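You operate a simulated robot arm through the tools that you are given. There is no shell and no other tool.

Carry out the task below with a simulated robot arm. There is one attempt and no reset: what you move stays moved.

Task
Fit the ink cartridge that the printer's display names.
Fine: the empty one stands in the cartridge stand's red hole; press the new one till it clicks and slide the lid shut, so that the display reads READY; leave the third cartridge where it stands.

It is judged by the outcome, as a careful person would: the job done as asked, and still so three seconds after it is handed in. It fails if anything else is knocked over, pushed out of place, dropped, spilled or broken. Lids that push on must go on centred and level and be pressed home; caps that screw on are set level and turned clockwise until they are tight.

Robot
A 7-joint arm with a three-finger gripper, fixed in place. Base frame: the origin is at the foot of the arm, x ahead of it, y to its left, z up; the work surface is at about z = 750. Lengths are in mm, angles in rad, forces in N, time in s.
Its first joint turns from -2.897 to 2.897 rad. Payload 2.69 kg.
The TCP is the grasp point between the finger pads, 29 mm short of the fingertips. In the tool frame z runs along the fingers and y along their closing line. Largest opening 120 mm; the body of the gripper starts 78 mm behind the TCP.
Orientation is that of the tool frame in the base frame, as [roll, pitch, yaw] about the fixed x, y, z axes, in that order (R = Rz(yaw) Ry(pitch) Rx(roll)). With the fingers straight down and closing along the base's y, the tool's x points along the base's -x, its y along +y and its z along -z.

Tools
- The arm moves only by the tool servo_tool. Its arguments are lists of equal length, an entry for each row: "dp": the shift along the base's x, y, z in units of 250 mm (1.0 is 250 mm), a list of three; "angular": the turn, a rotation vector about the base's x, y, z in units of 60 degrees (1.0 is 60 degrees), a list of three. In form: {"dp": [[x, y, z], ...], "angular": [[wx, wy, wz], ...]}. A call has 1 to 20 rows; each row is the pose to reach, as a shift and turn from the pose commanded when the call began. "gripper" is the finger opening in mm, from 0 to 120, set as the call begins (left out, the last holds). A call with a number of a shift or a turn outside -1 to 1 is refused whole. Each row takes 0.2 s and may step no farther than 50 mm and 0.15 rad from the row before; otherwise, or with a gripper value out of range, the whole call is refused. A pose out of reach is approached as far as the arm can. The call stops where the force on the tool passes 40 N (or 10 N more than at its start, if that is more) or the arm is blocked; 0.2 s more then pass. Each finger halts on what it meets, pressing with about 26 N; the grip force reading is that of the motor and also rises with nothing between the fingers. The clock runs only during rows and for 0.2 s after the last one: add rows that repeat a pose to give the fingers time. It gives the time, the measured TCP pose, the force on the tool (base axes), the opening and the grip force at its end, in the units of the frame above (readings bear some noise), with the torque about the TCP (base axes, N m) and any sound that the robot's microphone picked up.
- Cameras (640 x 400 px; columns grow to the right, rows downward): "scene" is fixed at [404, 650.1, 1575]; the picture's right is [-0.96, -0.28, 0.00], its down [-0.14, 0.48, -0.87] and it looks along [0.24, -0.83, -0.50] (base axes); focal length 342 px, centre (320, 200). "wrist" rides on the gripper at [63, 0, -104] in the tool frame; the picture's right is [0.00, 1.00, 0.00], its down [-0.83, 0.00, -0.56] and it looks along [-0.56, 0.00, 0.83] (tool axes); focal length 275 px, centre (320, 200). There is no depth. A picture from a camera that has moved, and an enlarged one, comes with that camera's place and axes in the base frame and with its lens. The place of the scene camera against the robot may be out by one fixed shift of up to 25 mm in any direction.
- get_image(camera): a new picture of that camera. The clock stands still meanwhile.
- lift_body(by): slides the trunk up (or, below 0, down) by that many mm; the arm rides with it, the base frame stays. It gives what a move gives, with no picture.
- enlarge(camera, box): a new picture of the part [left, top, right, bottom] of that camera's present view, enlarged. The clock stands still meanwhile.
- job_done(): hands the job in; it is judged then, once.

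Places have to be worked out from the pictures, the camera data and where the tool is seen. Open the gripper and draw the arm clear of the work before you hand the job in, unless the task says otherwise.

The tools are called after "Request:" by a JSON object that holds its "name" and its "arguments". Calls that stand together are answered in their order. servo_tool: Moves the arm, as the interface text tells. Its arguments: {"type":"object","properties":{"dp":{"type":"array"},"angular":{"type":"array"},"gripper":{"type":"number"}},"required":["dp","angular"]} The other tools are called the same way: lift_body (by) slides the trunk up or down; get_image (camera) takes a picture; enlarge (camera, box) takes an enlarged picture of a part of a camera's view; job_done () hands the job in.

At the start:

```text
time: 0.0
ee_pos: [417.8, -289.7, 1149.3]
orientation: [3.14, 0.0, -3.14]
ft_force: [-0.1, 1.1, -0.3]
moment: [0.03, 0.01, 0.0]
opening: 119.9
gripper_force: 0.0
trunk travel left (down, up): [-425.0, 161.0]
```

scene: 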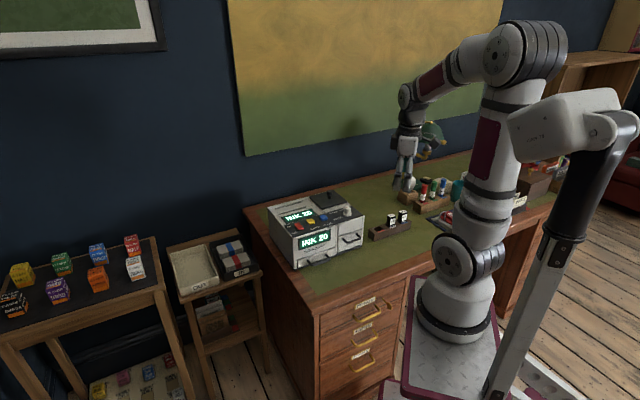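
wrist: 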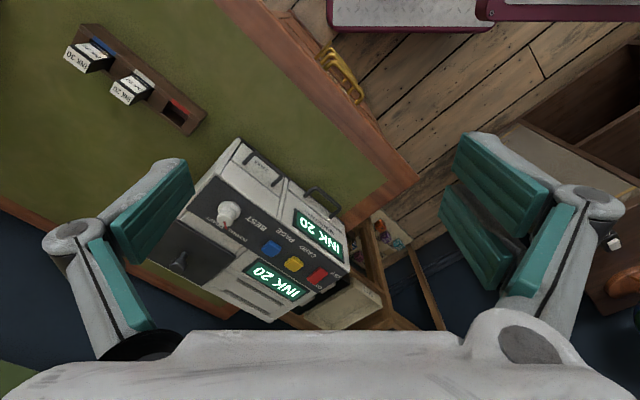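

I'll start by looking closely at the printer and the stand in both cameras.

Request:
{"name": "enlarge", "arguments": {"camera": "scene", "box": [250, 170, 450, 290]}}

Request:
{"name": "enlarge", "arguments": {"camera": "wrist", "box": [160, 120, 400, 330]}}

Request:
{"name": "enlarge", "arguments": {"camera": "wrist", "box": [40, 10, 240, 140]}}

```text
3.20 times, centred on (350, 230) of scene
camera zoom: at [404.0, 650.1, 1575.0], right [-0.96, -0.28, 0.0], down [-0.14, 0.48, -0.87], along [0.24, -0.83, -0.5], focal length 1094 px, centre (224, 104)
```

zoom: 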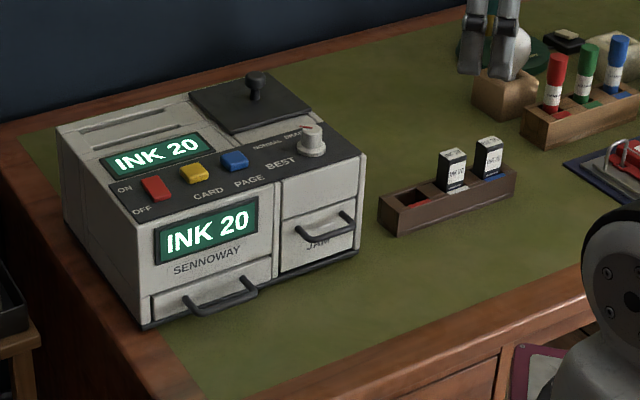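

```text
1.90 times, centred on (280, 225) of wrist
camera zoom: at [354.4, -290.1, 1252.2], right [0.0, 1.0, 0.0], down [0.83, 0.0, 0.56], along [0.56, 0.0, -0.83], focal length 524 px, centre (396, 152)
```

zoom: 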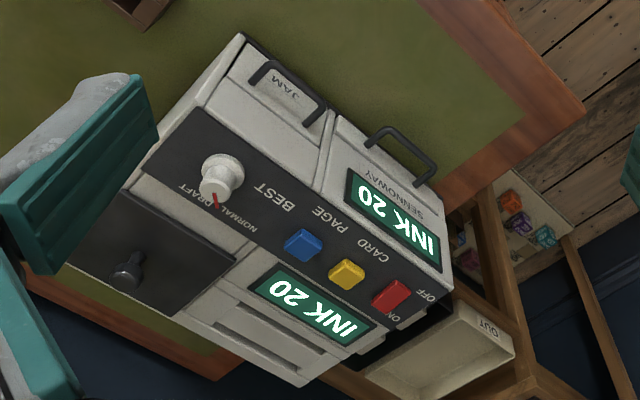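

```text
3.08 times, centred on (140, 75) of wrist
camera zoom: at [354.4, -290.1, 1252.2], right [0.0, 1.0, 0.0], down [0.83, 0.0, 0.56], along [0.56, 0.0, -0.83], focal length 847 px, centre (874, 585)
```

zoom: 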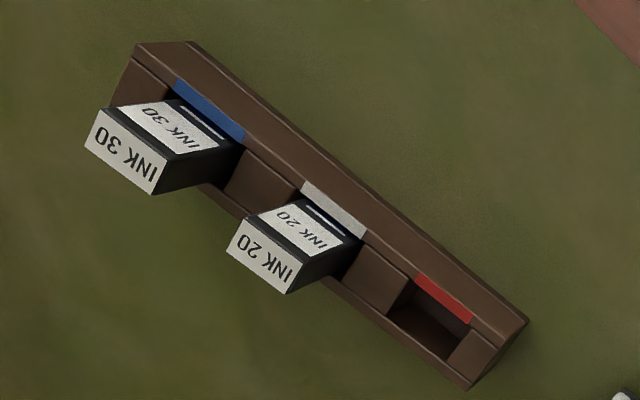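

The display asks for INK 20. It stands in the white hole of the stand, INK 30 stands in the blue one, and the red hole is free. The printer is at about (700, -370) and the stand at about (440, -540). I'll move up and over to get better views of the printer top.

Request:
{"name": "servo_tool", "arguments": {"dp": [[0.16, -0.06, 0], [0.32, -0.12, 0], [0.48, -0.18, 0], [0.64, -0.24, 0], [0.64, -0.24, 0]], "angular": [[0, 0, 0], [0, 0, 0], [0, 0, 0], [0, 0, 0], [0, 0, 0]]}}

Request:
{"name": "get_image", "arguments": {"camera": "wrist"}}

Request:
{"name": "get_image", "arguments": {"camera": "scene"}}

```text
time: 1.2
ee_pos: [575.8, -353.2, 1150.1]
orientation: [3.14, -0.001, -3.141]
ft_force: [0.2, 0.4, 0.0]
moment: [-0.05, -0.04, 0.03]
opening: 119.8
gripper_force: 0.1
trunk travel left (down, up): [-425.0, 161.0]
```

```text
taken
camera wrist: at [513.4, -352.4, 1253.3], right [0.0, 1.0, 0.0], down [0.83, 0.0, 0.56], along [0.56, 0.0, -0.83], focal length 275 px, centre (320, 200)
```

wrist: 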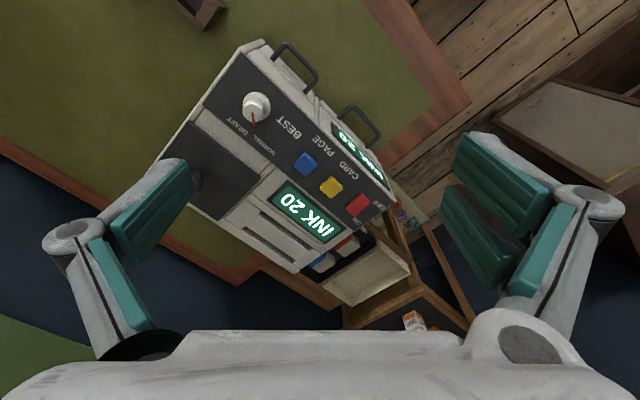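

```text
taken
```

scene: 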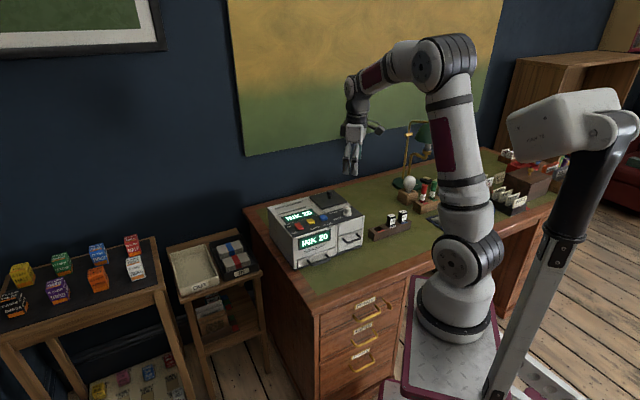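

Let me zoom in on the printer's top from here.

Request:
{"name": "enlarge", "arguments": {"camera": "wrist", "box": [150, 30, 410, 280]}}

Request:
{"name": "enlarge", "arguments": {"camera": "scene", "box": [255, 180, 375, 280]}}

```text
1.60 times, centred on (280, 155) of wrist
camera zoom: at [513.4, -352.4, 1253.3], right [0.0, 1.0, 0.0], down [0.83, 0.0, 0.56], along [0.56, 0.0, -0.83], focal length 440 px, centre (384, 272)
```

zoom: 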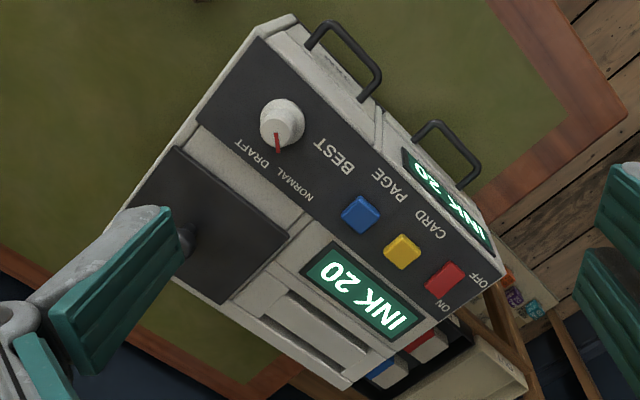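

```text
4.00 times, centred on (315, 230) of scene
camera zoom: at [404.0, 650.1, 1575.0], right [-0.96, -0.28, 0.0], down [-0.14, 0.48, -0.87], along [0.24, -0.83, -0.5], focal length 1368 px, centre (340, 80)
```

zoom: 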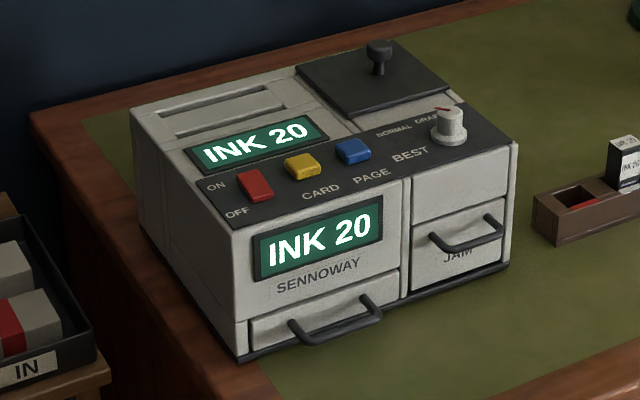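

The printer is turned about 45° in plan, and its dark knobbed lid is centred near (718, -525, 885). I'll turn the tool -45° and come lower in front of the lid to see how it slides.

Request:
{"name": "servo_tool", "arguments": {"dp": [[0.043, -0.061, -0.08], [0.086, -0.122, -0.16], [0.129, -0.183, -0.24], [0.172, -0.244, -0.32], [0.215, -0.305, -0.4], [0.258, -0.367, -0.48], [0.258, -0.367, -0.48]], "angular": [[0, 0, -0.125], [0, 0, -0.25], [0, 0, -0.375], [0, 0, -0.5], [0, 0, -0.625], [0, 0, -0.75], [0, 0, -0.75]]}}

Request:
{"name": "get_image", "arguments": {"camera": "wrist"}}

Request:
{"name": "enlarge", "arguments": {"camera": "wrist", "box": [180, 60, 460, 330]}}

```text
time: 2.8
ee_pos: [640.2, -441.8, 1028.6]
orientation: [3.142, 0.0, 2.355]
ft_force: [0.1, -0.2, 0.8]
moment: [-0.03, -0.03, 0.01]
opening: 119.6
gripper_force: 0.0
trunk travel left (down, up): [-425.0, 161.0]
```

```text
taken
camera wrist: at [595.2, -397.3, 1130.4], right [0.71, 0.71, 0.0], down [0.59, -0.59, 0.56], along [0.39, -0.39, -0.83], focal length 275 px, centre (320, 200)
```

wrist: 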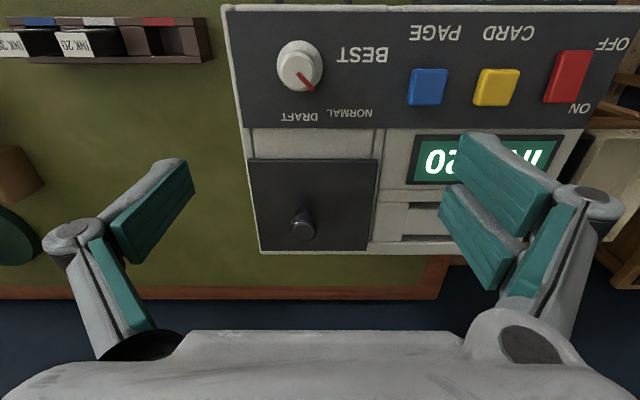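

```text
1.48 times, centred on (320, 195) of wrist
camera zoom: at [595.2, -397.3, 1130.4], right [0.71, 0.71, 0.0], down [0.59, -0.59, 0.56], along [0.39, -0.39, -0.83], focal length 408 px, centre (320, 207)
```

zoom: 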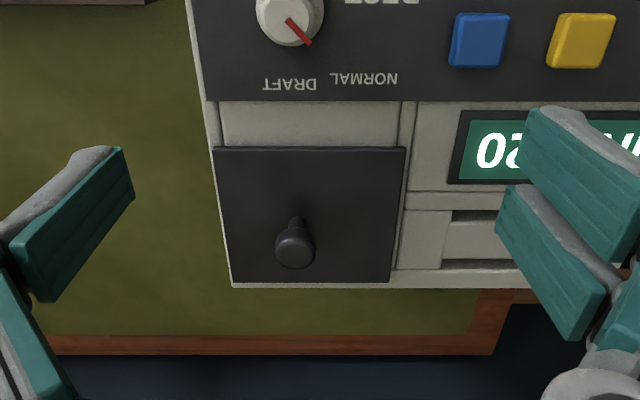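

The stand and printer are both square to my -45° yaw, and the knob top triangulates to roughly (700, -525, 930). I'll move over it at a safe height and check alignment.

Request:
{"name": "servo_tool", "arguments": {"dp": [[0.08, -0.111, 0], [0.16, -0.222, 0], [0.24, -0.333, -0.05], [0.24, -0.333, -0.114], [0.24, -0.333, -0.114]], "angular": [[0, 0, 0], [0, 0, 0], [0, 0, 0], [0, 0, 0], [0, 0, 0]]}}

Request:
{"name": "get_image", "arguments": {"camera": "wrist"}}

Request:
{"name": "enlarge", "arguments": {"camera": "scene", "box": [255, 140, 415, 280]}}

```text
time: 4.0
ee_pos: [699.9, -525.2, 1002.0]
orientation: [-3.14, -0.001, 2.357]
ft_force: [-0.5, -0.1, -0.6]
moment: [-0.03, -0.03, 0.02]
opening: 120.0
gripper_force: 0.0
trunk travel left (down, up): [-425.0, 161.0]
```

```text
taken
camera wrist: at [655.1, -481.1, 1104.4], right [0.7, 0.71, 0.0], down [0.59, -0.59, 0.56], along [0.39, -0.39, -0.83], focal length 275 px, centre (320, 200)
```

wrist: 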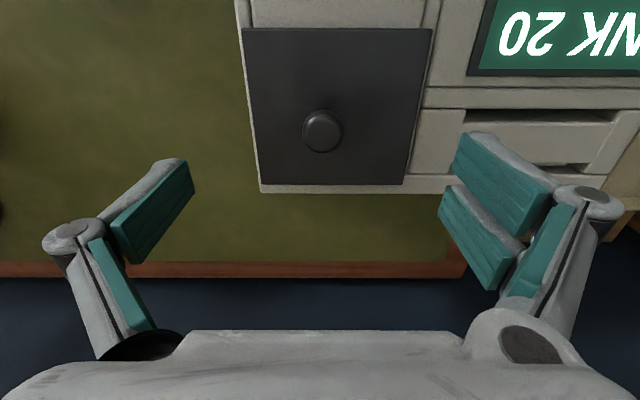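

```text
2.86 times, centred on (335, 210) of scene
camera zoom: at [404.0, 650.1, 1575.0], right [-0.96, -0.28, 0.0], down [-0.14, 0.48, -0.87], along [0.24, -0.83, -0.5], focal length 977 px, centre (277, 171)
```

zoom: 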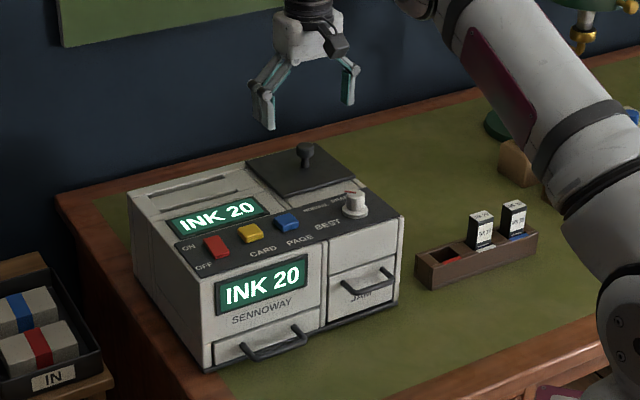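

The knob is centred under the TCP: its top is at z≈934 and the lid top at z≈904. I'll descend to z=940 with the fingers open, then close gently on the knob.

Request:
{"name": "servo_tool", "arguments": {"dp": [[0, 0.007, -0.08], [0, 0.007, -0.16], [0, 0.007, -0.22], [0, 0.007, -0.248], [0, 0.007, -0.248]], "angular": [[0, 0, 0], [0, 0, 0], [0, 0, 0], [0, 0, 0], [0, 0, 0]], "gripper": 70}}

Request:
{"name": "get_image", "arguments": {"camera": "wrist"}}

Request:
{"name": "enlarge", "arguments": {"camera": "scene", "box": [275, 150, 375, 240]}}

```text
time: 5.2
ee_pos: [702.7, -522.7, 936.9]
orientation: [-3.141, -0.001, 2.357]
ft_force: [-0.3, -0.2, -0.2]
moment: [0.0, -0.02, 0.0]
opening: 70.2
gripper_force: 0.0
trunk travel left (down, up): [-425.0, 161.0]
```

```text
taken
camera wrist: at [658.0, -478.8, 1041.1], right [0.7, 0.71, 0.0], down [0.59, -0.59, 0.56], along [0.39, -0.39, -0.83], focal length 275 px, centre (320, 200)
```

wrist: 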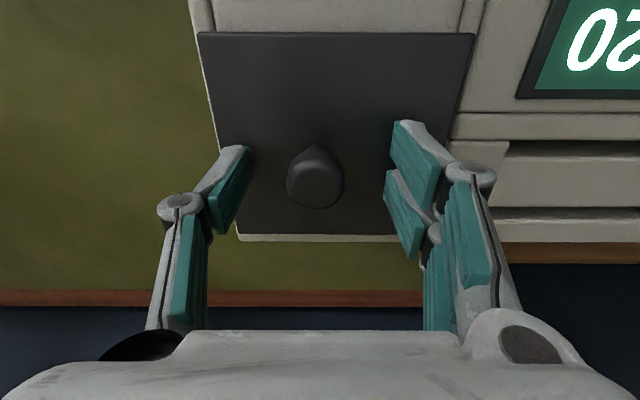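

```text
4.44 times, centred on (325, 195) of scene
camera zoom: at [404.0, 650.1, 1575.0], right [-0.96, -0.28, 0.0], down [-0.14, 0.48, -0.87], along [0.24, -0.83, -0.5], focal length 1519 px, centre (298, 222)
```

zoom: 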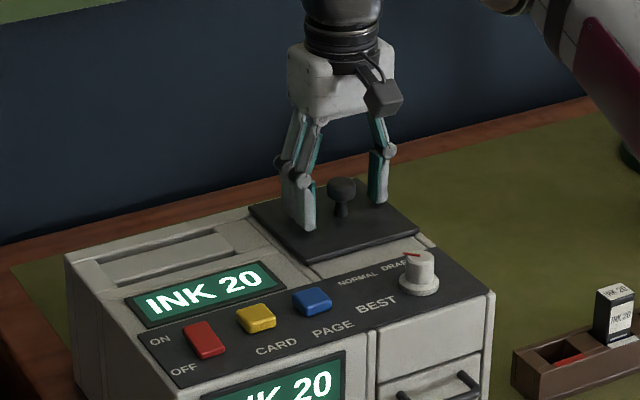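

The fingers straddle the knob about 3 mm off along the closing line. I'll correct that and close to 34 mm to check centring before gripping.

Request:
{"name": "servo_tool", "arguments": {"dp": [[-0.007, -0.007, 0], [-0.007, -0.007, 0], [-0.007, -0.007, 0]], "angular": [[0, 0, 0], [0, 0, 0], [0, 0, 0]], "gripper": 36}}

Request:
{"name": "enlarge", "arguments": {"camera": "wrist", "box": [200, 80, 440, 260]}}

```text
time: 6.0
ee_pos: [698.8, -525.0, 939.1]
orientation: [-3.141, 0.0, 2.356]
ft_force: [-0.6, 0.2, 1.1]
moment: [0.0, -0.01, -0.01]
opening: 36.0
gripper_force: 0.1
trunk travel left (down, up): [-425.0, 161.0]
```

```text
2.22 times, centred on (320, 170) of wrist
camera zoom: at [655.4, -480.6, 1041.7], right [0.7, 0.71, 0.0], down [0.59, -0.59, 0.56], along [0.39, -0.39, -0.83], focal length 612 px, centre (320, 267)
```

zoom: 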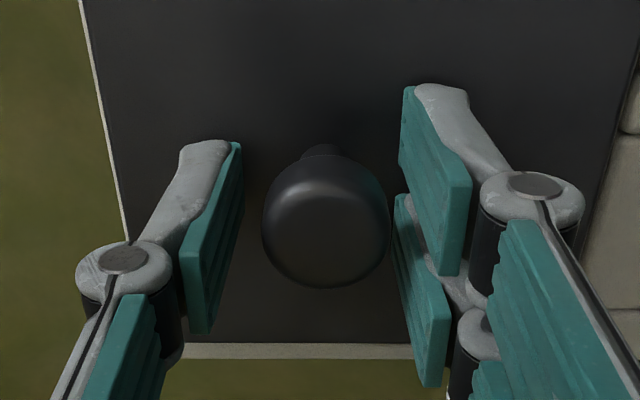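

It is well centred, so I close onto the knob.

Request:
{"name": "servo_tool", "arguments": {"dp": [[0, 0, 0], [0, 0, 0], [0, 0, 0]], "angular": [[0, 0, 0], [0, 0, 0], [0, 0, 0]], "gripper": 18}}

Request:
{"name": "enlarge", "arguments": {"camera": "wrist", "box": [200, 80, 440, 260]}}

```text
time: 6.8
ee_pos: [698.8, -525.0, 938.7]
orientation: [3.142, 0.0, 2.357]
ft_force: [0.6, 0.2, 0.0]
moment: [-0.01, -0.02, -0.11]
opening: 23.6
gripper_force: 45.1
trunk travel left (down, up): [-425.0, 161.0]
```

```text
2.22 times, centred on (320, 170) of wrist
camera zoom: at [655.4, -480.6, 1041.7], right [0.7, 0.71, 0.0], down [0.59, -0.59, 0.56], along [0.39, -0.39, -0.83], focal length 612 px, centre (320, 267)
```

zoom: 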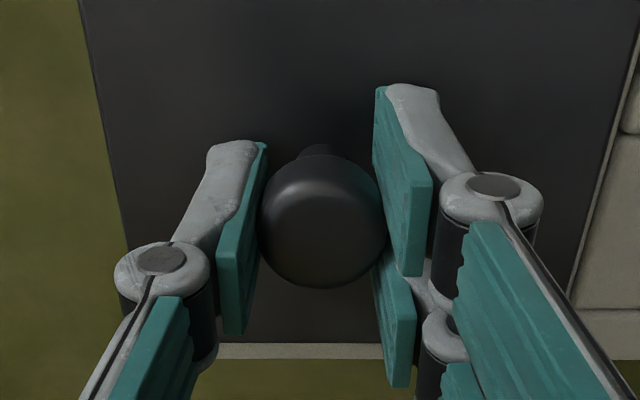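

The knob is gripped at 23.6 mm. I'll try sliding it rearward a few millimetres and watch the force.

Request:
{"name": "servo_tool", "arguments": {"dp": [[0.006, -0.006, 0], [0.012, -0.012, 0], [0.018, -0.018, 0], [0.018, -0.018, 0]], "angular": [[0, 0, 0], [0, 0, 0], [0, 0, 0], [0, 0, 0]]}}

Request:
{"name": "get_image", "arguments": {"camera": "wrist"}}

Request:
{"name": "enlarge", "arguments": {"camera": "scene", "box": [275, 150, 375, 240]}}

```text
time: 7.6
ee_pos: [699.0, -524.7, 938.7]
orientation: [3.14, -0.014, 2.356]
ft_force: [-9.3, 11.0, 12.9]
moment: [0.44, 0.32, -0.04]
opening: 24.0
gripper_force: 45.0
trunk travel left (down, up): [-425.0, 161.0]
stopped in row 3: the force on the tool passed its limit at 43 N (the readings are from after the stop); the commanded pose is now the measured one
```

```text
taken
camera wrist: at [655.7, -483.0, 1042.5], right [0.7, 0.71, 0.0], down [0.59, -0.59, 0.54], along [0.39, -0.38, -0.84], focal length 275 px, centre (320, 200)
```

wrist: 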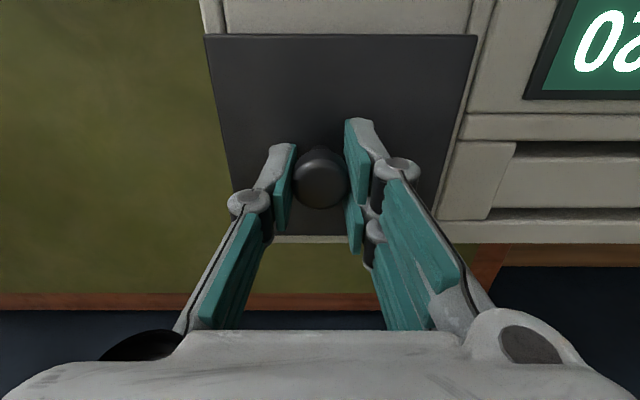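

```text
4.44 times, centred on (325, 195) of scene
camera zoom: at [404.0, 650.1, 1575.0], right [-0.96, -0.28, 0.0], down [-0.14, 0.48, -0.87], along [0.24, -0.83, -0.5], focal length 1519 px, centre (298, 222)
```

zoom: 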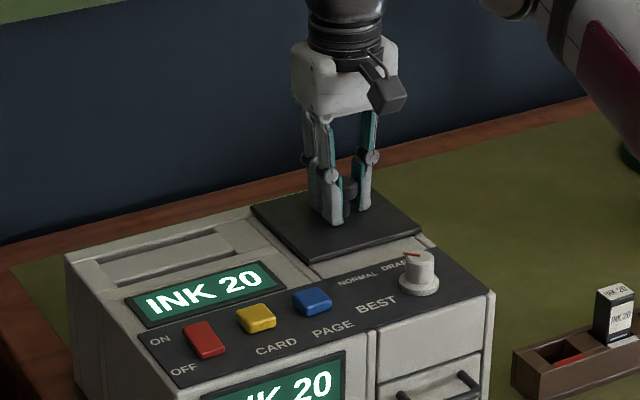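

It is blocked to the rear. I'll relax the load, level the tool again and try sliding forward, toward the panel.

Request:
{"name": "servo_tool", "arguments": {"dp": [[-0.006, 0.006, 0], [-0.012, 0.012, 0], [-0.018, 0.018, 0], [-0.024, 0.024, 0], [-0.024, 0.024, 0]], "angular": [[-0.0095, -0.0095, 0], [-0.0095, -0.0095, 0], [-0.0095, -0.0095, 0], [-0.0095, -0.0095, 0], [-0.0095, -0.0095, 0]]}}

Request:
{"name": "get_image", "arguments": {"camera": "wrist"}}

```text
time: 8.6
ee_pos: [698.3, -525.8, 938.6]
orientation: [3.141, 0.019, 2.354]
ft_force: [10.9, -11.1, -11.9]
moment: [0.05, 0.03, -0.12]
opening: 23.9
gripper_force: 44.3
trunk travel left (down, up): [-425.0, 161.0]
stopped in row 5: the force on the tool passed its limit at 43 N (the readings are from after the stop); the commanded pose is now the measured one
```

```text
taken
camera wrist: at [653.5, -478.9, 1040.0], right [0.7, 0.71, 0.0], down [0.58, -0.58, 0.57], along [0.41, -0.4, -0.82], focal length 275 px, centre (320, 200)
```

wrist: 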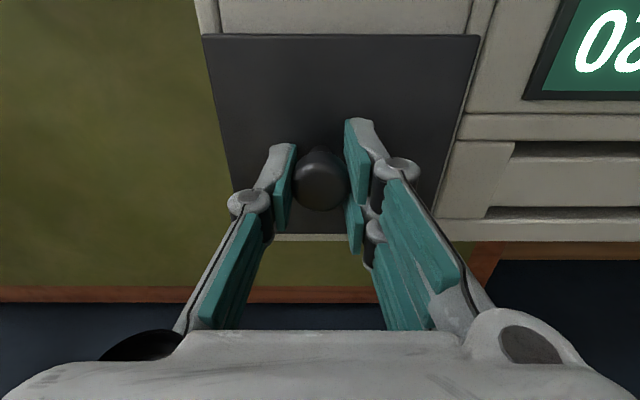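

It is blocked forward as well, so the lid must slide sideways. I'll level the tool and try gently toward the printer's right side (-x, -y).

Request:
{"name": "servo_tool", "arguments": {"dp": [[0.001, 0, 0], [0.001, 0, 0], [-0.006, -0.006, 0], [-0.012, -0.012, 0], [-0.018, -0.018, 0], [-0.018, -0.018, 0]], "angular": [[0.0128, 0.0128, 0], [0.0128, 0.0128, 0], [0.0128, 0.0128, 0], [0.0128, 0.0128, 0], [0.0128, 0.0128, 0], [0.0128, 0.0128, 0]]}}

Request:
{"name": "get_image", "arguments": {"camera": "wrist"}}

```text
time: 10.0
ee_pos: [695.4, -528.7, 938.3]
orientation: [3.14, -0.003, 2.356]
ft_force: [21.8, -19.5, -18.7]
moment: [0.03, -0.03, -0.13]
opening: 23.4
gripper_force: 44.5
trunk travel left (down, up): [-425.0, 161.0]
```

```text
taken
camera wrist: at [650.5, -484.7, 1041.5], right [0.7, 0.71, 0.0], down [0.59, -0.59, 0.55], along [0.39, -0.39, -0.83], focal length 275 px, centre (320, 200)
```

wrist: 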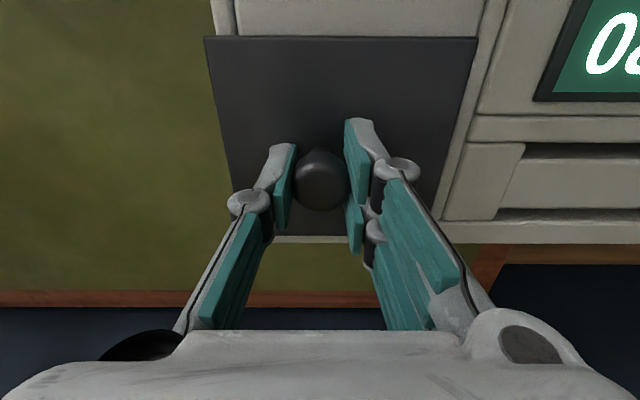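

It slides to the right (-x, -y), away from the printer. I'll relieve the residual cross-load, then continue sliding.

Request:
{"name": "servo_tool", "arguments": {"dp": [[0.0055, -0.0055, -0.004], [0.0055, -0.0055, -0.004], [-0.0145, -0.0255, -0.004], [-0.0345, -0.0455, -0.004], [-0.0345, -0.0455, -0.004]], "angular": [[0, 0, 0], [0, 0, 0], [0, 0, 0], [0, 0, 0], [0, 0, 0]]}}

Request:
{"name": "get_image", "arguments": {"camera": "wrist"}}

```text
time: 11.2
ee_pos: [683.6, -539.8, 937.8]
orientation: [3.141, -0.006, 2.357]
ft_force: [-0.8, 1.1, -7.2]
moment: [0.32, 0.3, 0.02]
opening: 23.9
gripper_force: 44.8
trunk travel left (down, up): [-425.0, 161.0]
```

```text
taken
camera wrist: at [640.3, -495.5, 1041.8], right [0.7, 0.71, 0.0], down [0.59, -0.59, 0.55], along [0.39, -0.39, -0.83], focal length 275 px, centre (320, 200)
```

wrist: 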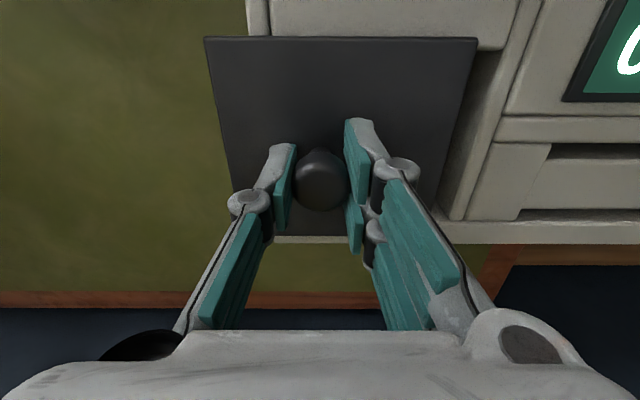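

The bay is opening on the lid's left. I'll continue sliding.

Request:
{"name": "servo_tool", "arguments": {"dp": [[-0.03, -0.03, 0], [-0.06, -0.06, 0], [-0.09, -0.09, 0], [-0.12, -0.12, 0], [-0.15, -0.15, 0], [-0.15, -0.15, 0]], "angular": [[0, 0, 0], [0, 0, 0], [0, 0, 0], [0, 0, 0], [0, 0, 0], [0, 0, 0]]}}

Request:
{"name": "get_image", "arguments": {"camera": "wrist"}}

Request:
{"name": "enlarge", "arguments": {"camera": "scene", "box": [275, 150, 375, 240]}}

```text
time: 12.6
ee_pos: [645.9, -577.1, 938.9]
orientation: [3.141, -0.008, 2.354]
ft_force: [-12.6, 12.2, -16.7]
moment: [-0.11, -0.01, 0.01]
opening: 23.8
gripper_force: 45.2
trunk travel left (down, up): [-425.0, 161.0]
```

```text
taken
camera wrist: at [602.5, -533.4, 1041.9], right [0.7, 0.71, 0.0], down [0.59, -0.59, 0.55], along [0.39, -0.39, -0.83], focal length 275 px, centre (320, 200)
```

wrist: 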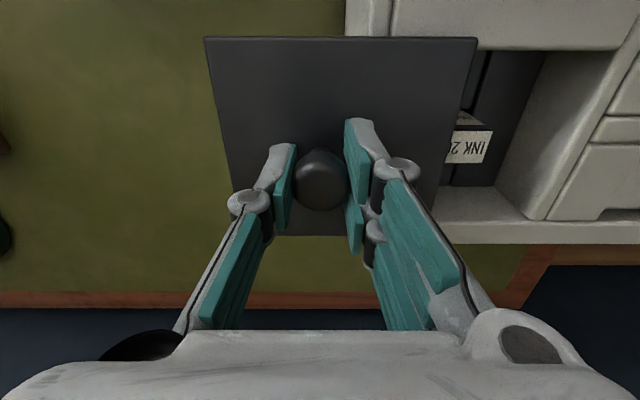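

```text
4.44 times, centred on (325, 195) of scene
camera zoom: at [404.0, 650.1, 1575.0], right [-0.96, -0.28, 0.0], down [-0.14, 0.48, -0.87], along [0.24, -0.83, -0.5], focal length 1519 px, centre (298, 222)
```

zoom: 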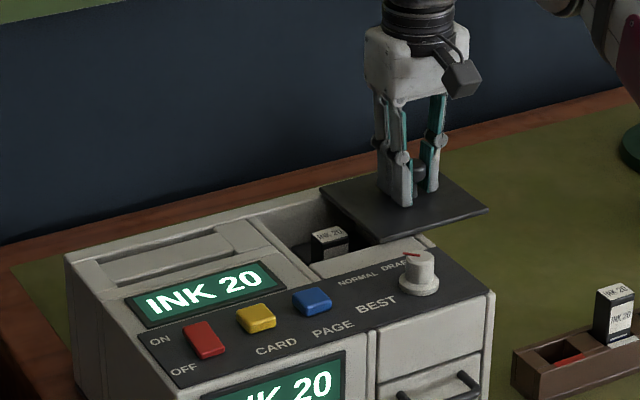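

The old cartridge is appearing in the bay. I'll ease the cross-load and keep sliding in smaller steps to find the end of travel.

Request:
{"name": "servo_tool", "arguments": {"dp": [[-0.004, 0.004, -0.004], [-0.024, -0.016, -0.004], [-0.044, -0.036, -0.004], [-0.064, -0.056, -0.004], [-0.084, -0.076, -0.004], [-0.084, -0.076, -0.004]], "angular": [[0, 0, 0], [0, 0, 0], [0, 0, 0], [0, 0, 0], [0, 0, 0], [0, 0, 0]]}}

Request:
{"name": "get_image", "arguments": {"camera": "wrist"}}

Request:
{"name": "enlarge", "arguments": {"camera": "scene", "box": [275, 150, 375, 240]}}

```text
time: 14.0
ee_pos: [626.0, -596.7, 938.9]
orientation: [3.141, 0.001, 2.356]
ft_force: [9.2, -7.6, -3.1]
moment: [0.17, 0.12, -0.06]
opening: 23.7
gripper_force: 44.7
trunk travel left (down, up): [-425.0, 161.0]
```

```text
taken
camera wrist: at [582.5, -552.2, 1041.5], right [0.7, 0.71, 0.0], down [0.59, -0.58, 0.56], along [0.4, -0.39, -0.83], focal length 275 px, centre (320, 200)
```

wrist: 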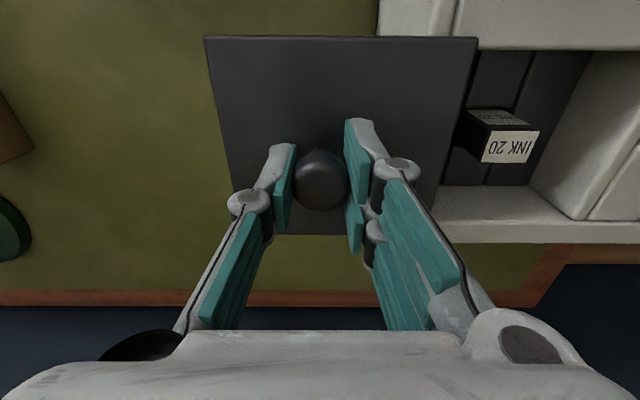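

```text
4.44 times, centred on (325, 195) of scene
camera zoom: at [404.0, 650.1, 1575.0], right [-0.96, -0.28, 0.0], down [-0.14, 0.48, -0.87], along [0.24, -0.83, -0.5], focal length 1519 px, centre (298, 222)
```

zoom: 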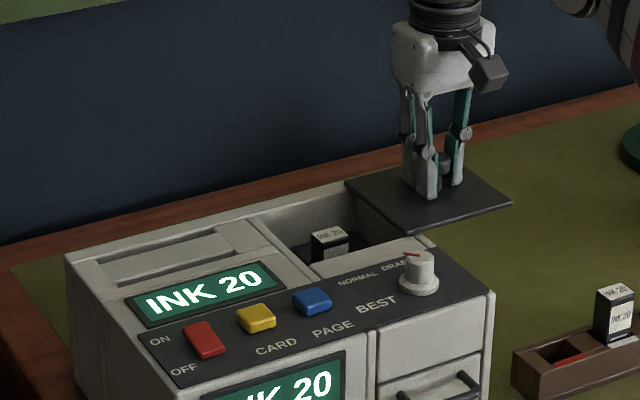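

The lid has slid about 103 mm. I'll check how much of it still rests on the printer before going further.

Request:
{"name": "enlarge", "arguments": {"camera": "scene", "box": [325, 180, 375, 220]}}

Request:
{"name": "enlarge", "arguments": {"camera": "wrist", "box": [360, 0, 640, 240]}}

```text
10.00 times, centred on (350, 200) of scene
camera zoom: at [404.0, 650.1, 1575.0], right [-0.96, -0.28, 0.0], down [-0.14, 0.48, -0.87], along [0.24, -0.83, -0.5], focal length 3419 px, centre (20, 200)
```

zoom: 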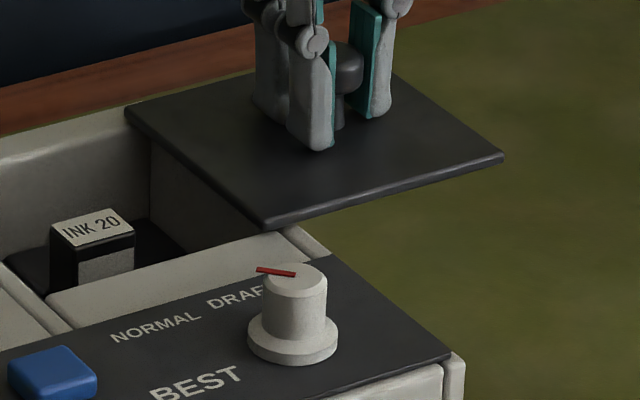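

```text
1.67 times, centred on (500, 120) of wrist
camera zoom: at [582.5, -552.2, 1041.5], right [0.7, 0.71, 0.0], down [0.59, -0.58, 0.56], along [0.4, -0.39, -0.83], focal length 459 px, centre (20, 333)
```

zoom: 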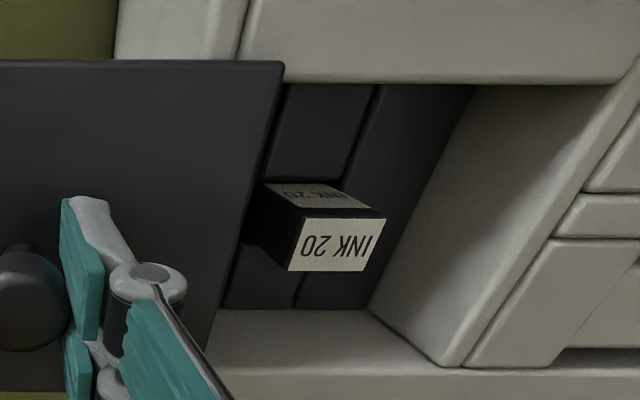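

About 12–15 mm of the lid still overlaps the printer, so I won't go further. The old cartridge's top is at u≈122–150, v≈860–880, z≈884 and is fully uncovered. Before letting go, I'll press the knob slightly down to check that the rails hold the lid.

Request:
{"name": "servo_tool", "arguments": {"dp": [[0, 0, -0.006], [0, 0, -0.012], [0, 0, -0.012]], "angular": [[0, 0, 0], [0, 0, 0], [0, 0, 0]]}}

```text
time: 14.8
ee_pos: [626.6, -596.9, 938.6]
orientation: [-3.139, 0.002, 2.356]
ft_force: [6.6, -5.9, 29.1]
moment: [0.67, 0.55, -0.12]
opening: 23.7
gripper_force: 44.8
trunk travel left (down, up): [-425.0, 161.0]
```

It takes 30 N without moving, so the rails hold the lid. I restore the height, open, and rise straight up.

Request:
{"name": "servo_tool", "arguments": {"dp": [[0, 0, 0.012], [0, 0, 0.012]], "angular": [[0, 0, 0], [0, 0, 0]]}}

Request:
{"name": "servo_tool", "arguments": {"dp": [[0, 0, 0], [0, 0, 0], [0, 0, 0.1], [0, 0, 0.25], [0, 0, 0.4], [0, 0, 0.4]], "angular": [[0, 0, 0], [0, 0, 0], [0, 0, 0], [0, 0, 0], [0, 0, 0], [0, 0, 0]], "gripper": 70}}

Request:
{"name": "enlarge", "arguments": {"camera": "scene", "box": [275, 150, 375, 240]}}

Request:
{"name": "get_image", "arguments": {"camera": "wrist"}}

```text
time: 15.4
ee_pos: [625.9, -597.6, 939.4]
orientation: [3.14, -0.002, 2.354]
ft_force: [8.9, -9.7, 13.6]
moment: [-0.89, -0.7, -0.16]
opening: 23.9
gripper_force: 44.9
trunk travel left (down, up): [-425.0, 161.0]
```

```text
time: 16.8
ee_pos: [625.5, -595.0, 1039.3]
orientation: [3.141, -0.003, 2.356]
ft_force: [0.8, 0.1, -0.1]
moment: [0.02, 0.01, 0.03]
opening: 70.2
gripper_force: 0.1
trunk travel left (down, up): [-425.0, 161.0]
```

```text
4.44 times, centred on (325, 195) of scene
camera zoom: at [404.0, 650.1, 1575.0], right [-0.96, -0.28, 0.0], down [-0.14, 0.48, -0.87], along [0.24, -0.83, -0.5], focal length 1519 px, centre (298, 222)
```

zoom: 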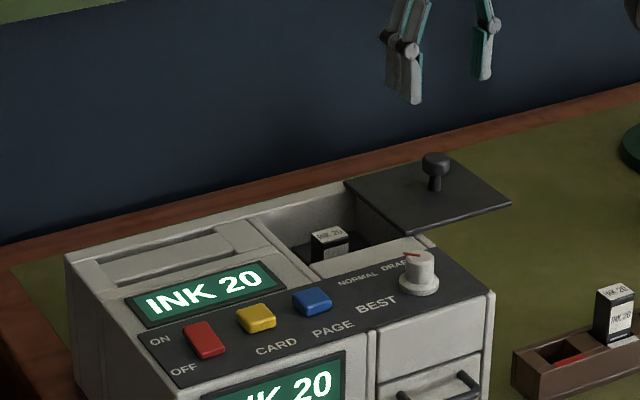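

```text
taken
camera wrist: at [581.7, -551.3, 1143.2], right [0.7, 0.71, 0.0], down [0.59, -0.59, 0.55], along [0.39, -0.39, -0.83], focal length 275 px, centre (320, 200)
```

wrist: 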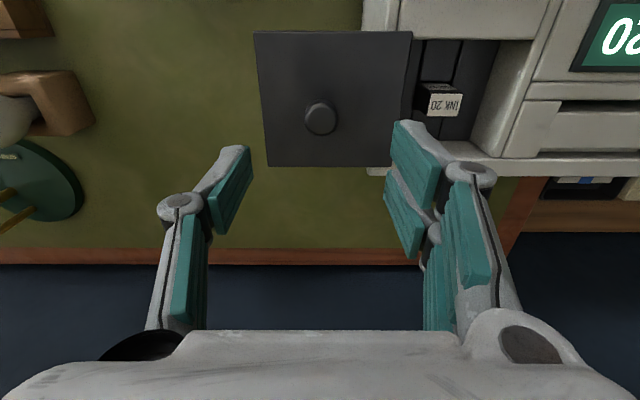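

The lid stays out on its rails. I'll move over the old cartridge to locate it precisely.

Request:
{"name": "servo_tool", "arguments": {"dp": [[0.114, 0.101, 0], [0.228, 0.202, 0], [0.342, 0.304, 0], [0.342, 0.304, -0.12], [0.342, 0.304, -0.12]], "angular": [[0, 0, 0], [0, 0, 0], [0, 0, 0], [0, 0, 0], [0, 0, 0]], "gripper": 100}}

Request:
{"name": "get_image", "arguments": {"camera": "wrist"}}

Request:
{"name": "enlarge", "arguments": {"camera": "wrist", "box": [220, 20, 420, 180]}}

```text
time: 18.0
ee_pos: [713.0, -520.2, 1006.2]
orientation: [3.141, -0.003, 2.356]
ft_force: [0.0, 0.2, 0.2]
moment: [-0.01, 0.02, -0.01]
opening: 99.9
gripper_force: 0.1
trunk travel left (down, up): [-425.0, 161.0]
```

```text
taken
camera wrist: at [668.7, -475.7, 1110.5], right [0.7, 0.71, 0.0], down [0.59, -0.59, 0.55], along [0.39, -0.39, -0.83], focal length 275 px, centre (320, 200)
```

wrist: 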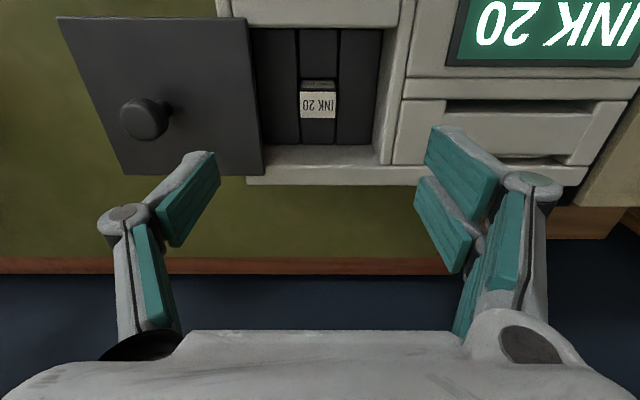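

```text
2.50 times, centred on (320, 100) of wrist
camera zoom: at [668.7, -475.7, 1110.5], right [0.7, 0.71, 0.0], down [0.59, -0.59, 0.55], along [0.39, -0.39, -0.83], focal length 688 px, centre (320, 450)
```

zoom: 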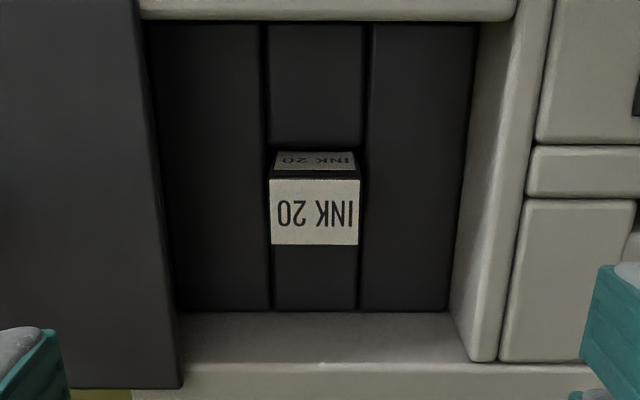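

The old cartridge is about 28 mm wide along the printer and 20 mm deep, standing some 40 mm above the bay floor. I'll turn the tool +90° so the fingers close front-to-back on it, which also avoids its neighbours in the stand later.

Request:
{"name": "servo_tool", "arguments": {"dp": [[-0.011, 0.002, 0], [-0.011, 0.002, 0], [-0.011, 0.002, 0], [-0.011, 0.002, 0], [-0.011, 0.002, 0], [-0.011, 0.002, 0], [-0.011, 0.002, 0], [-0.011, 0.002, 0], [-0.011, 0.002, 0], [-0.011, 0.002, 0], [-0.011, 0.002, 0], [-0.011, 0.002, 0]], "angular": [[0, 0, 0.137], [0, 0, 0.274], [0, 0, 0.411], [0, 0, 0.548], [0, 0, 0.685], [0, 0, 0.822], [0, 0, 0.959], [0, 0, 0.999], [0, 0, 0.999], [0, 0, 0.999], [0, 0, 0.999], [0, 0, 0.999]]}}

Request:
{"name": "servo_tool", "arguments": {"dp": [[0, 0, 0], [0, 0, 0], [0, 0, 0], [0, 0, 0], [0, 0, 0]], "angular": [[0, 0, 0.137], [0, 0, 0.274], [0, 0, 0.411], [0, 0, 0.501], [0, 0, 0.501]]}}

Request:
{"name": "get_image", "arguments": {"camera": "wrist"}}

Request:
{"name": "get_image", "arguments": {"camera": "scene"}}

```text
time: 20.6
ee_pos: [707.8, -519.4, 1008.6]
orientation: [-3.141, -0.002, -2.881]
ft_force: [0.5, 0.5, -0.2]
moment: [0.0, -0.02, -0.01]
opening: 99.9
gripper_force: 0.3
trunk travel left (down, up): [-425.0, 161.0]
```

```text
time: 21.8
ee_pos: [709.1, -519.6, 1007.3]
orientation: [-3.141, -0.004, -2.353]
ft_force: [0.4, -0.3, -0.6]
moment: [-0.02, -0.01, 0.0]
opening: 100.0
gripper_force: 0.0
trunk travel left (down, up): [-425.0, 161.0]
```

```text
taken
camera wrist: at [665.4, -564.6, 1110.5], right [-0.71, 0.7, 0.0], down [0.59, 0.59, 0.55], along [0.39, 0.39, -0.83], focal length 275 px, centre (320, 200)
```

wrist: 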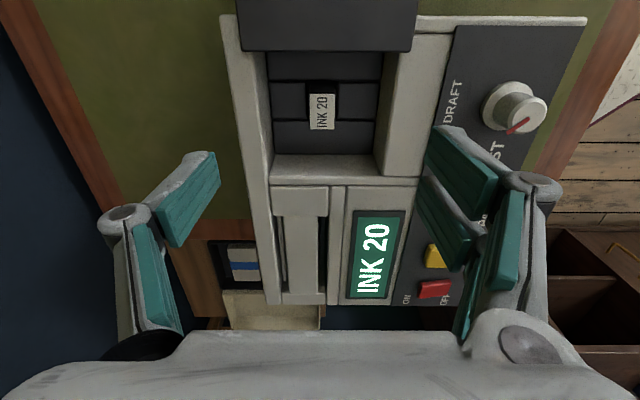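

```text
taken
```

scene: 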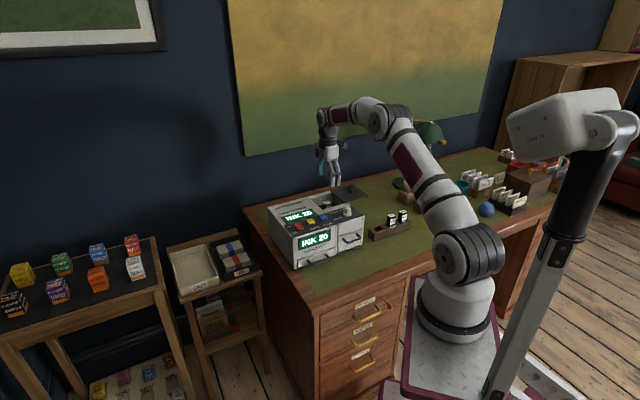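

It's well centred. I'll set the opening to 46 mm, which fits inside the bay, and descend partway to verify.

Request:
{"name": "servo_tool", "arguments": {"dp": [[0, 0, -0.1], [0, 0, -0.2], [0, 0, -0.3], [0, 0, -0.36], [0, 0, -0.36]], "angular": [[0, 0, 0], [0, 0, 0], [0, 0, 0], [0, 0, 0], [0, 0, 0]], "gripper": 46}}

Request:
{"name": "get_image", "arguments": {"camera": "wrist"}}

Request:
{"name": "enlarge", "arguments": {"camera": "wrist", "box": [220, 80, 420, 260]}}

Request:
{"name": "enlarge", "arguments": {"camera": "scene", "box": [275, 150, 375, 240]}}

```text
time: 23.0
ee_pos: [710.2, -519.1, 917.8]
orientation: [-3.141, -0.004, -2.356]
ft_force: [0.1, -0.2, -0.6]
moment: [0.02, -0.03, -0.02]
opening: 45.8
gripper_force: 0.1
trunk travel left (down, up): [-425.0, 161.0]
```

```text
taken
camera wrist: at [666.8, -564.3, 1020.9], right [-0.71, 0.7, 0.0], down [0.59, 0.59, 0.55], along [0.39, 0.39, -0.83], focal length 275 px, centre (320, 200)
```

wrist: 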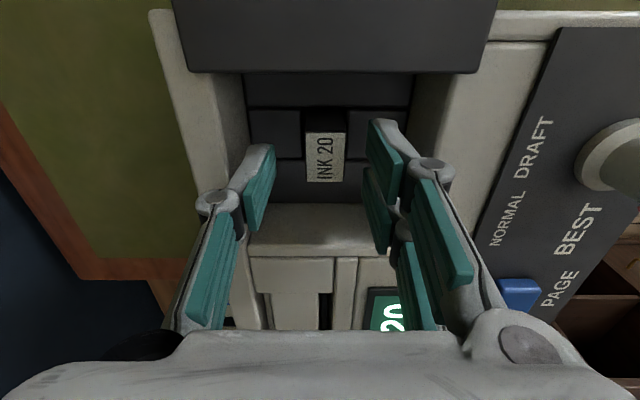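

```text
2.22 times, centred on (320, 170) of wrist
camera zoom: at [666.8, -564.3, 1020.9], right [-0.71, 0.7, 0.0], down [0.59, 0.59, 0.55], along [0.39, 0.39, -0.83], focal length 612 px, centre (320, 267)
```

zoom: 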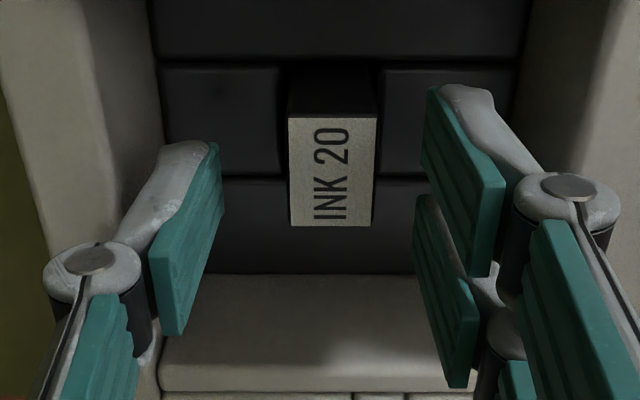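

```text
4.44 times, centred on (325, 195) of scene
camera zoom: at [404.0, 650.1, 1575.0], right [-0.96, -0.28, 0.0], down [-0.14, 0.48, -0.87], along [0.24, -0.83, -0.5], focal length 1519 px, centre (298, 222)
```

zoom: 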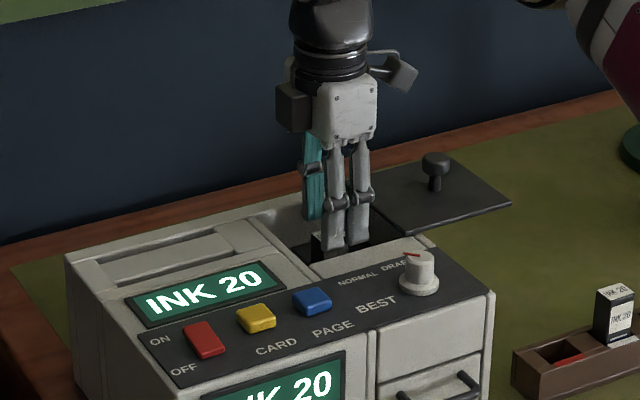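

The cartridge is about 3 mm off the closing line and 2 mm off across it. I'll correct that and descend to TCP z≈885, with fingertips about 856 and clear of the bay floor.

Request:
{"name": "servo_tool", "arguments": {"dp": [[-0.002, 0.014, 0], [-0.002, 0.014, -0.06], [-0.002, 0.014, -0.11], [-0.002, 0.014, -0.13], [-0.002, 0.014, -0.13]], "angular": [[0, 0, 0], [0, 0, 0], [0, 0, 0], [0, 0, 0], [0, 0, 0]]}}

Request:
{"name": "enlarge", "arguments": {"camera": "wrist", "box": [220, 80, 420, 260]}}

Request:
{"name": "enlarge", "arguments": {"camera": "scene", "box": [315, 180, 365, 220]}}

```text
time: 24.2
ee_pos: [709.0, -516.4, 885.3]
orientation: [-3.141, -0.004, -2.356]
ft_force: [-0.3, 0.5, 0.7]
moment: [-0.03, -0.02, 0.0]
opening: 45.8
gripper_force: 0.1
trunk travel left (down, up): [-425.0, 161.0]
```

```text
2.22 times, centred on (320, 170) of wrist
camera zoom: at [665.6, -561.3, 987.9], right [-0.71, 0.7, 0.0], down [0.59, 0.59, 0.55], along [0.39, 0.39, -0.83], focal length 612 px, centre (320, 267)
```

zoom: 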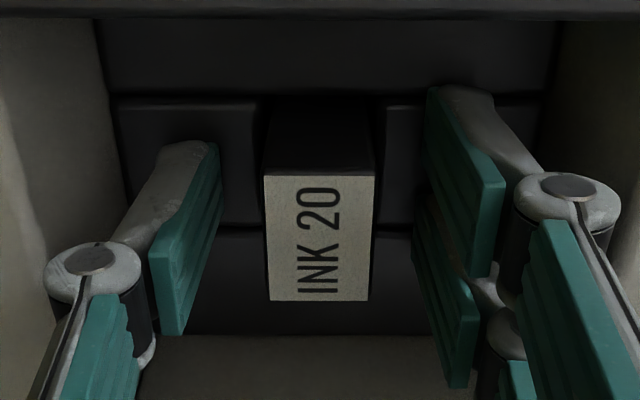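

```text
10.00 times, centred on (340, 200) of scene
camera zoom: at [404.0, 650.1, 1575.0], right [-0.96, -0.28, 0.0], down [-0.14, 0.48, -0.87], along [0.24, -0.83, -0.5], focal length 3419 px, centre (120, 200)
```

zoom: 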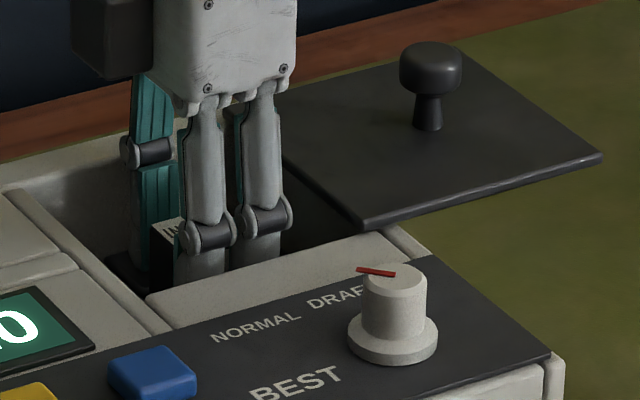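

It's centred exactly. I close the fingers on the old cartridge.

Request:
{"name": "servo_tool", "arguments": {"dp": [[0, 0, 0], [0, 0, 0], [0, 0, 0]], "angular": [[0, 0, 0], [0, 0, 0], [0, 0, 0]], "gripper": 12}}

Request:
{"name": "servo_tool", "arguments": {"dp": [[0, 0, 0.012], [0, 0, 0.024], [0, 0, 0.036], [0, 0, 0.048], [0, 0, 0.06], [0, 0, 0.06]], "angular": [[0, 0, 0], [0, 0, 0], [0, 0, 0], [0, 0, 0], [0, 0, 0], [0, 0, 0]]}}

Request:
{"name": "get_image", "arguments": {"camera": "wrist"}}

```text
time: 25.0
ee_pos: [709.6, -516.5, 884.6]
orientation: [-3.141, -0.004, -2.354]
ft_force: [-1.0, -0.1, 0.3]
moment: [0.03, 0.04, -0.01]
opening: 21.4
gripper_force: 26.1
trunk travel left (down, up): [-425.0, 161.0]
```

```text
time: 26.4
ee_pos: [710.5, -514.5, 899.3]
orientation: [-3.141, -0.003, -2.356]
ft_force: [-0.6, 0.0, 0.1]
moment: [-0.01, 0.03, -0.01]
opening: 21.2
gripper_force: 26.1
trunk travel left (down, up): [-425.0, 161.0]
```

```text
taken
camera wrist: at [665.9, -559.6, 1003.3], right [-0.71, 0.7, 0.0], down [0.59, 0.59, 0.55], along [0.39, 0.39, -0.83], focal length 275 px, centre (320, 200)
```

wrist: 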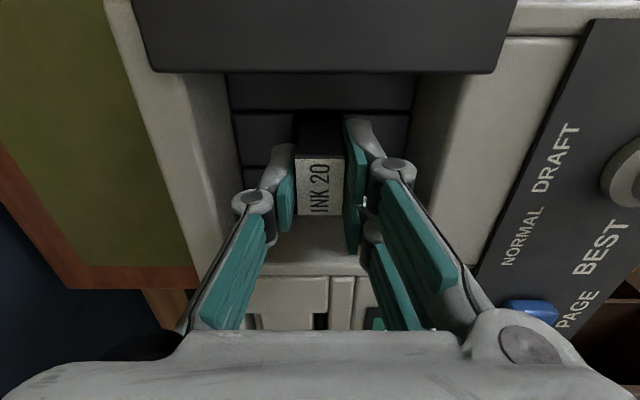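

The cartridge came along freely, 21 mm thick in the grip. I lift it clear.

Request:
{"name": "servo_tool", "arguments": {"dp": [[0, 0, 0.08], [0, 0, 0.2], [0, 0, 0.35], [0, 0, 0.5], [0, 0, 0.5]], "angular": [[0, 0, 0], [0, 0, 0], [0, 0, 0], [0, 0, 0], [0, 0, 0]]}}

Request:
{"name": "enlarge", "arguments": {"camera": "scene", "box": [275, 140, 435, 250]}}

Request:
{"name": "enlarge", "arguments": {"camera": "scene", "box": [310, 150, 360, 220]}}

Request:
{"name": "get_image", "arguments": {"camera": "wrist"}}

```text
time: 27.6
ee_pos: [710.2, -517.0, 1025.6]
orientation: [-3.141, -0.003, -2.356]
ft_force: [0.1, 0.8, -1.4]
moment: [0.01, 0.01, -0.02]
opening: 21.5
gripper_force: 25.7
trunk travel left (down, up): [-425.0, 161.0]
```

```text
3.64 times, centred on (355, 195) of scene
camera zoom: at [404.0, 650.1, 1575.0], right [-0.96, -0.28, 0.0], down [-0.14, 0.48, -0.87], along [0.24, -0.83, -0.5], focal length 1243 px, centre (193, 218)
```

zoom: 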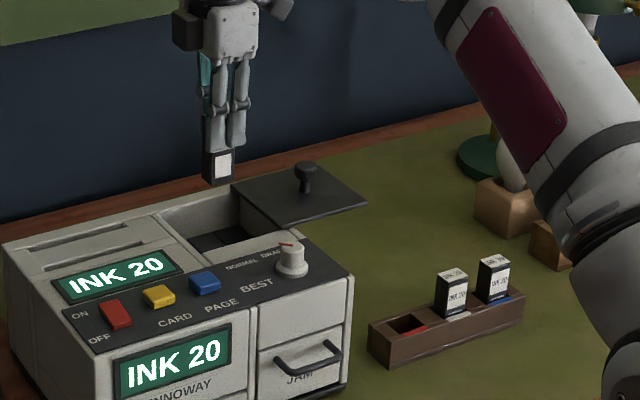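

```text
5.71 times, centred on (335, 185) of scene
camera zoom: at [404.0, 650.1, 1575.0], right [-0.96, -0.28, 0.0], down [-0.14, 0.48, -0.87], along [0.24, -0.83, -0.5], focal length 1954 px, centre (234, 286)
```

zoom: 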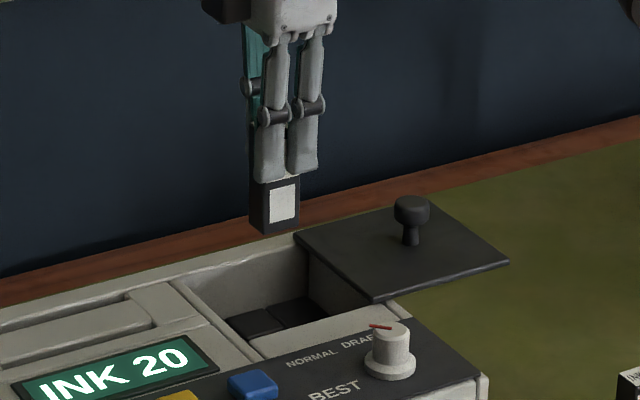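

```text
taken
camera wrist: at [667.7, -560.9, 1128.0], right [-0.71, 0.7, 0.0], down [0.59, 0.59, 0.55], along [0.39, 0.39, -0.83], focal length 275 px, centre (320, 200)
```

wrist: 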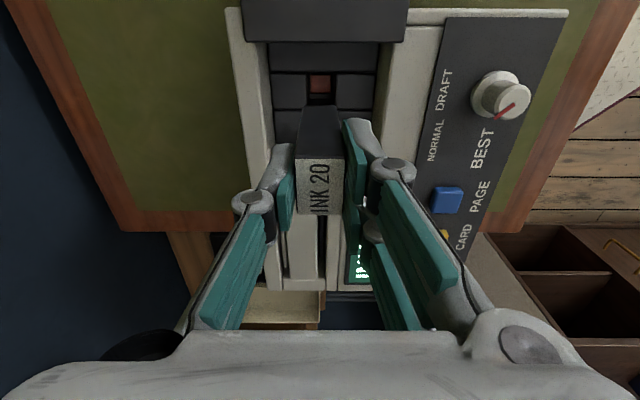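

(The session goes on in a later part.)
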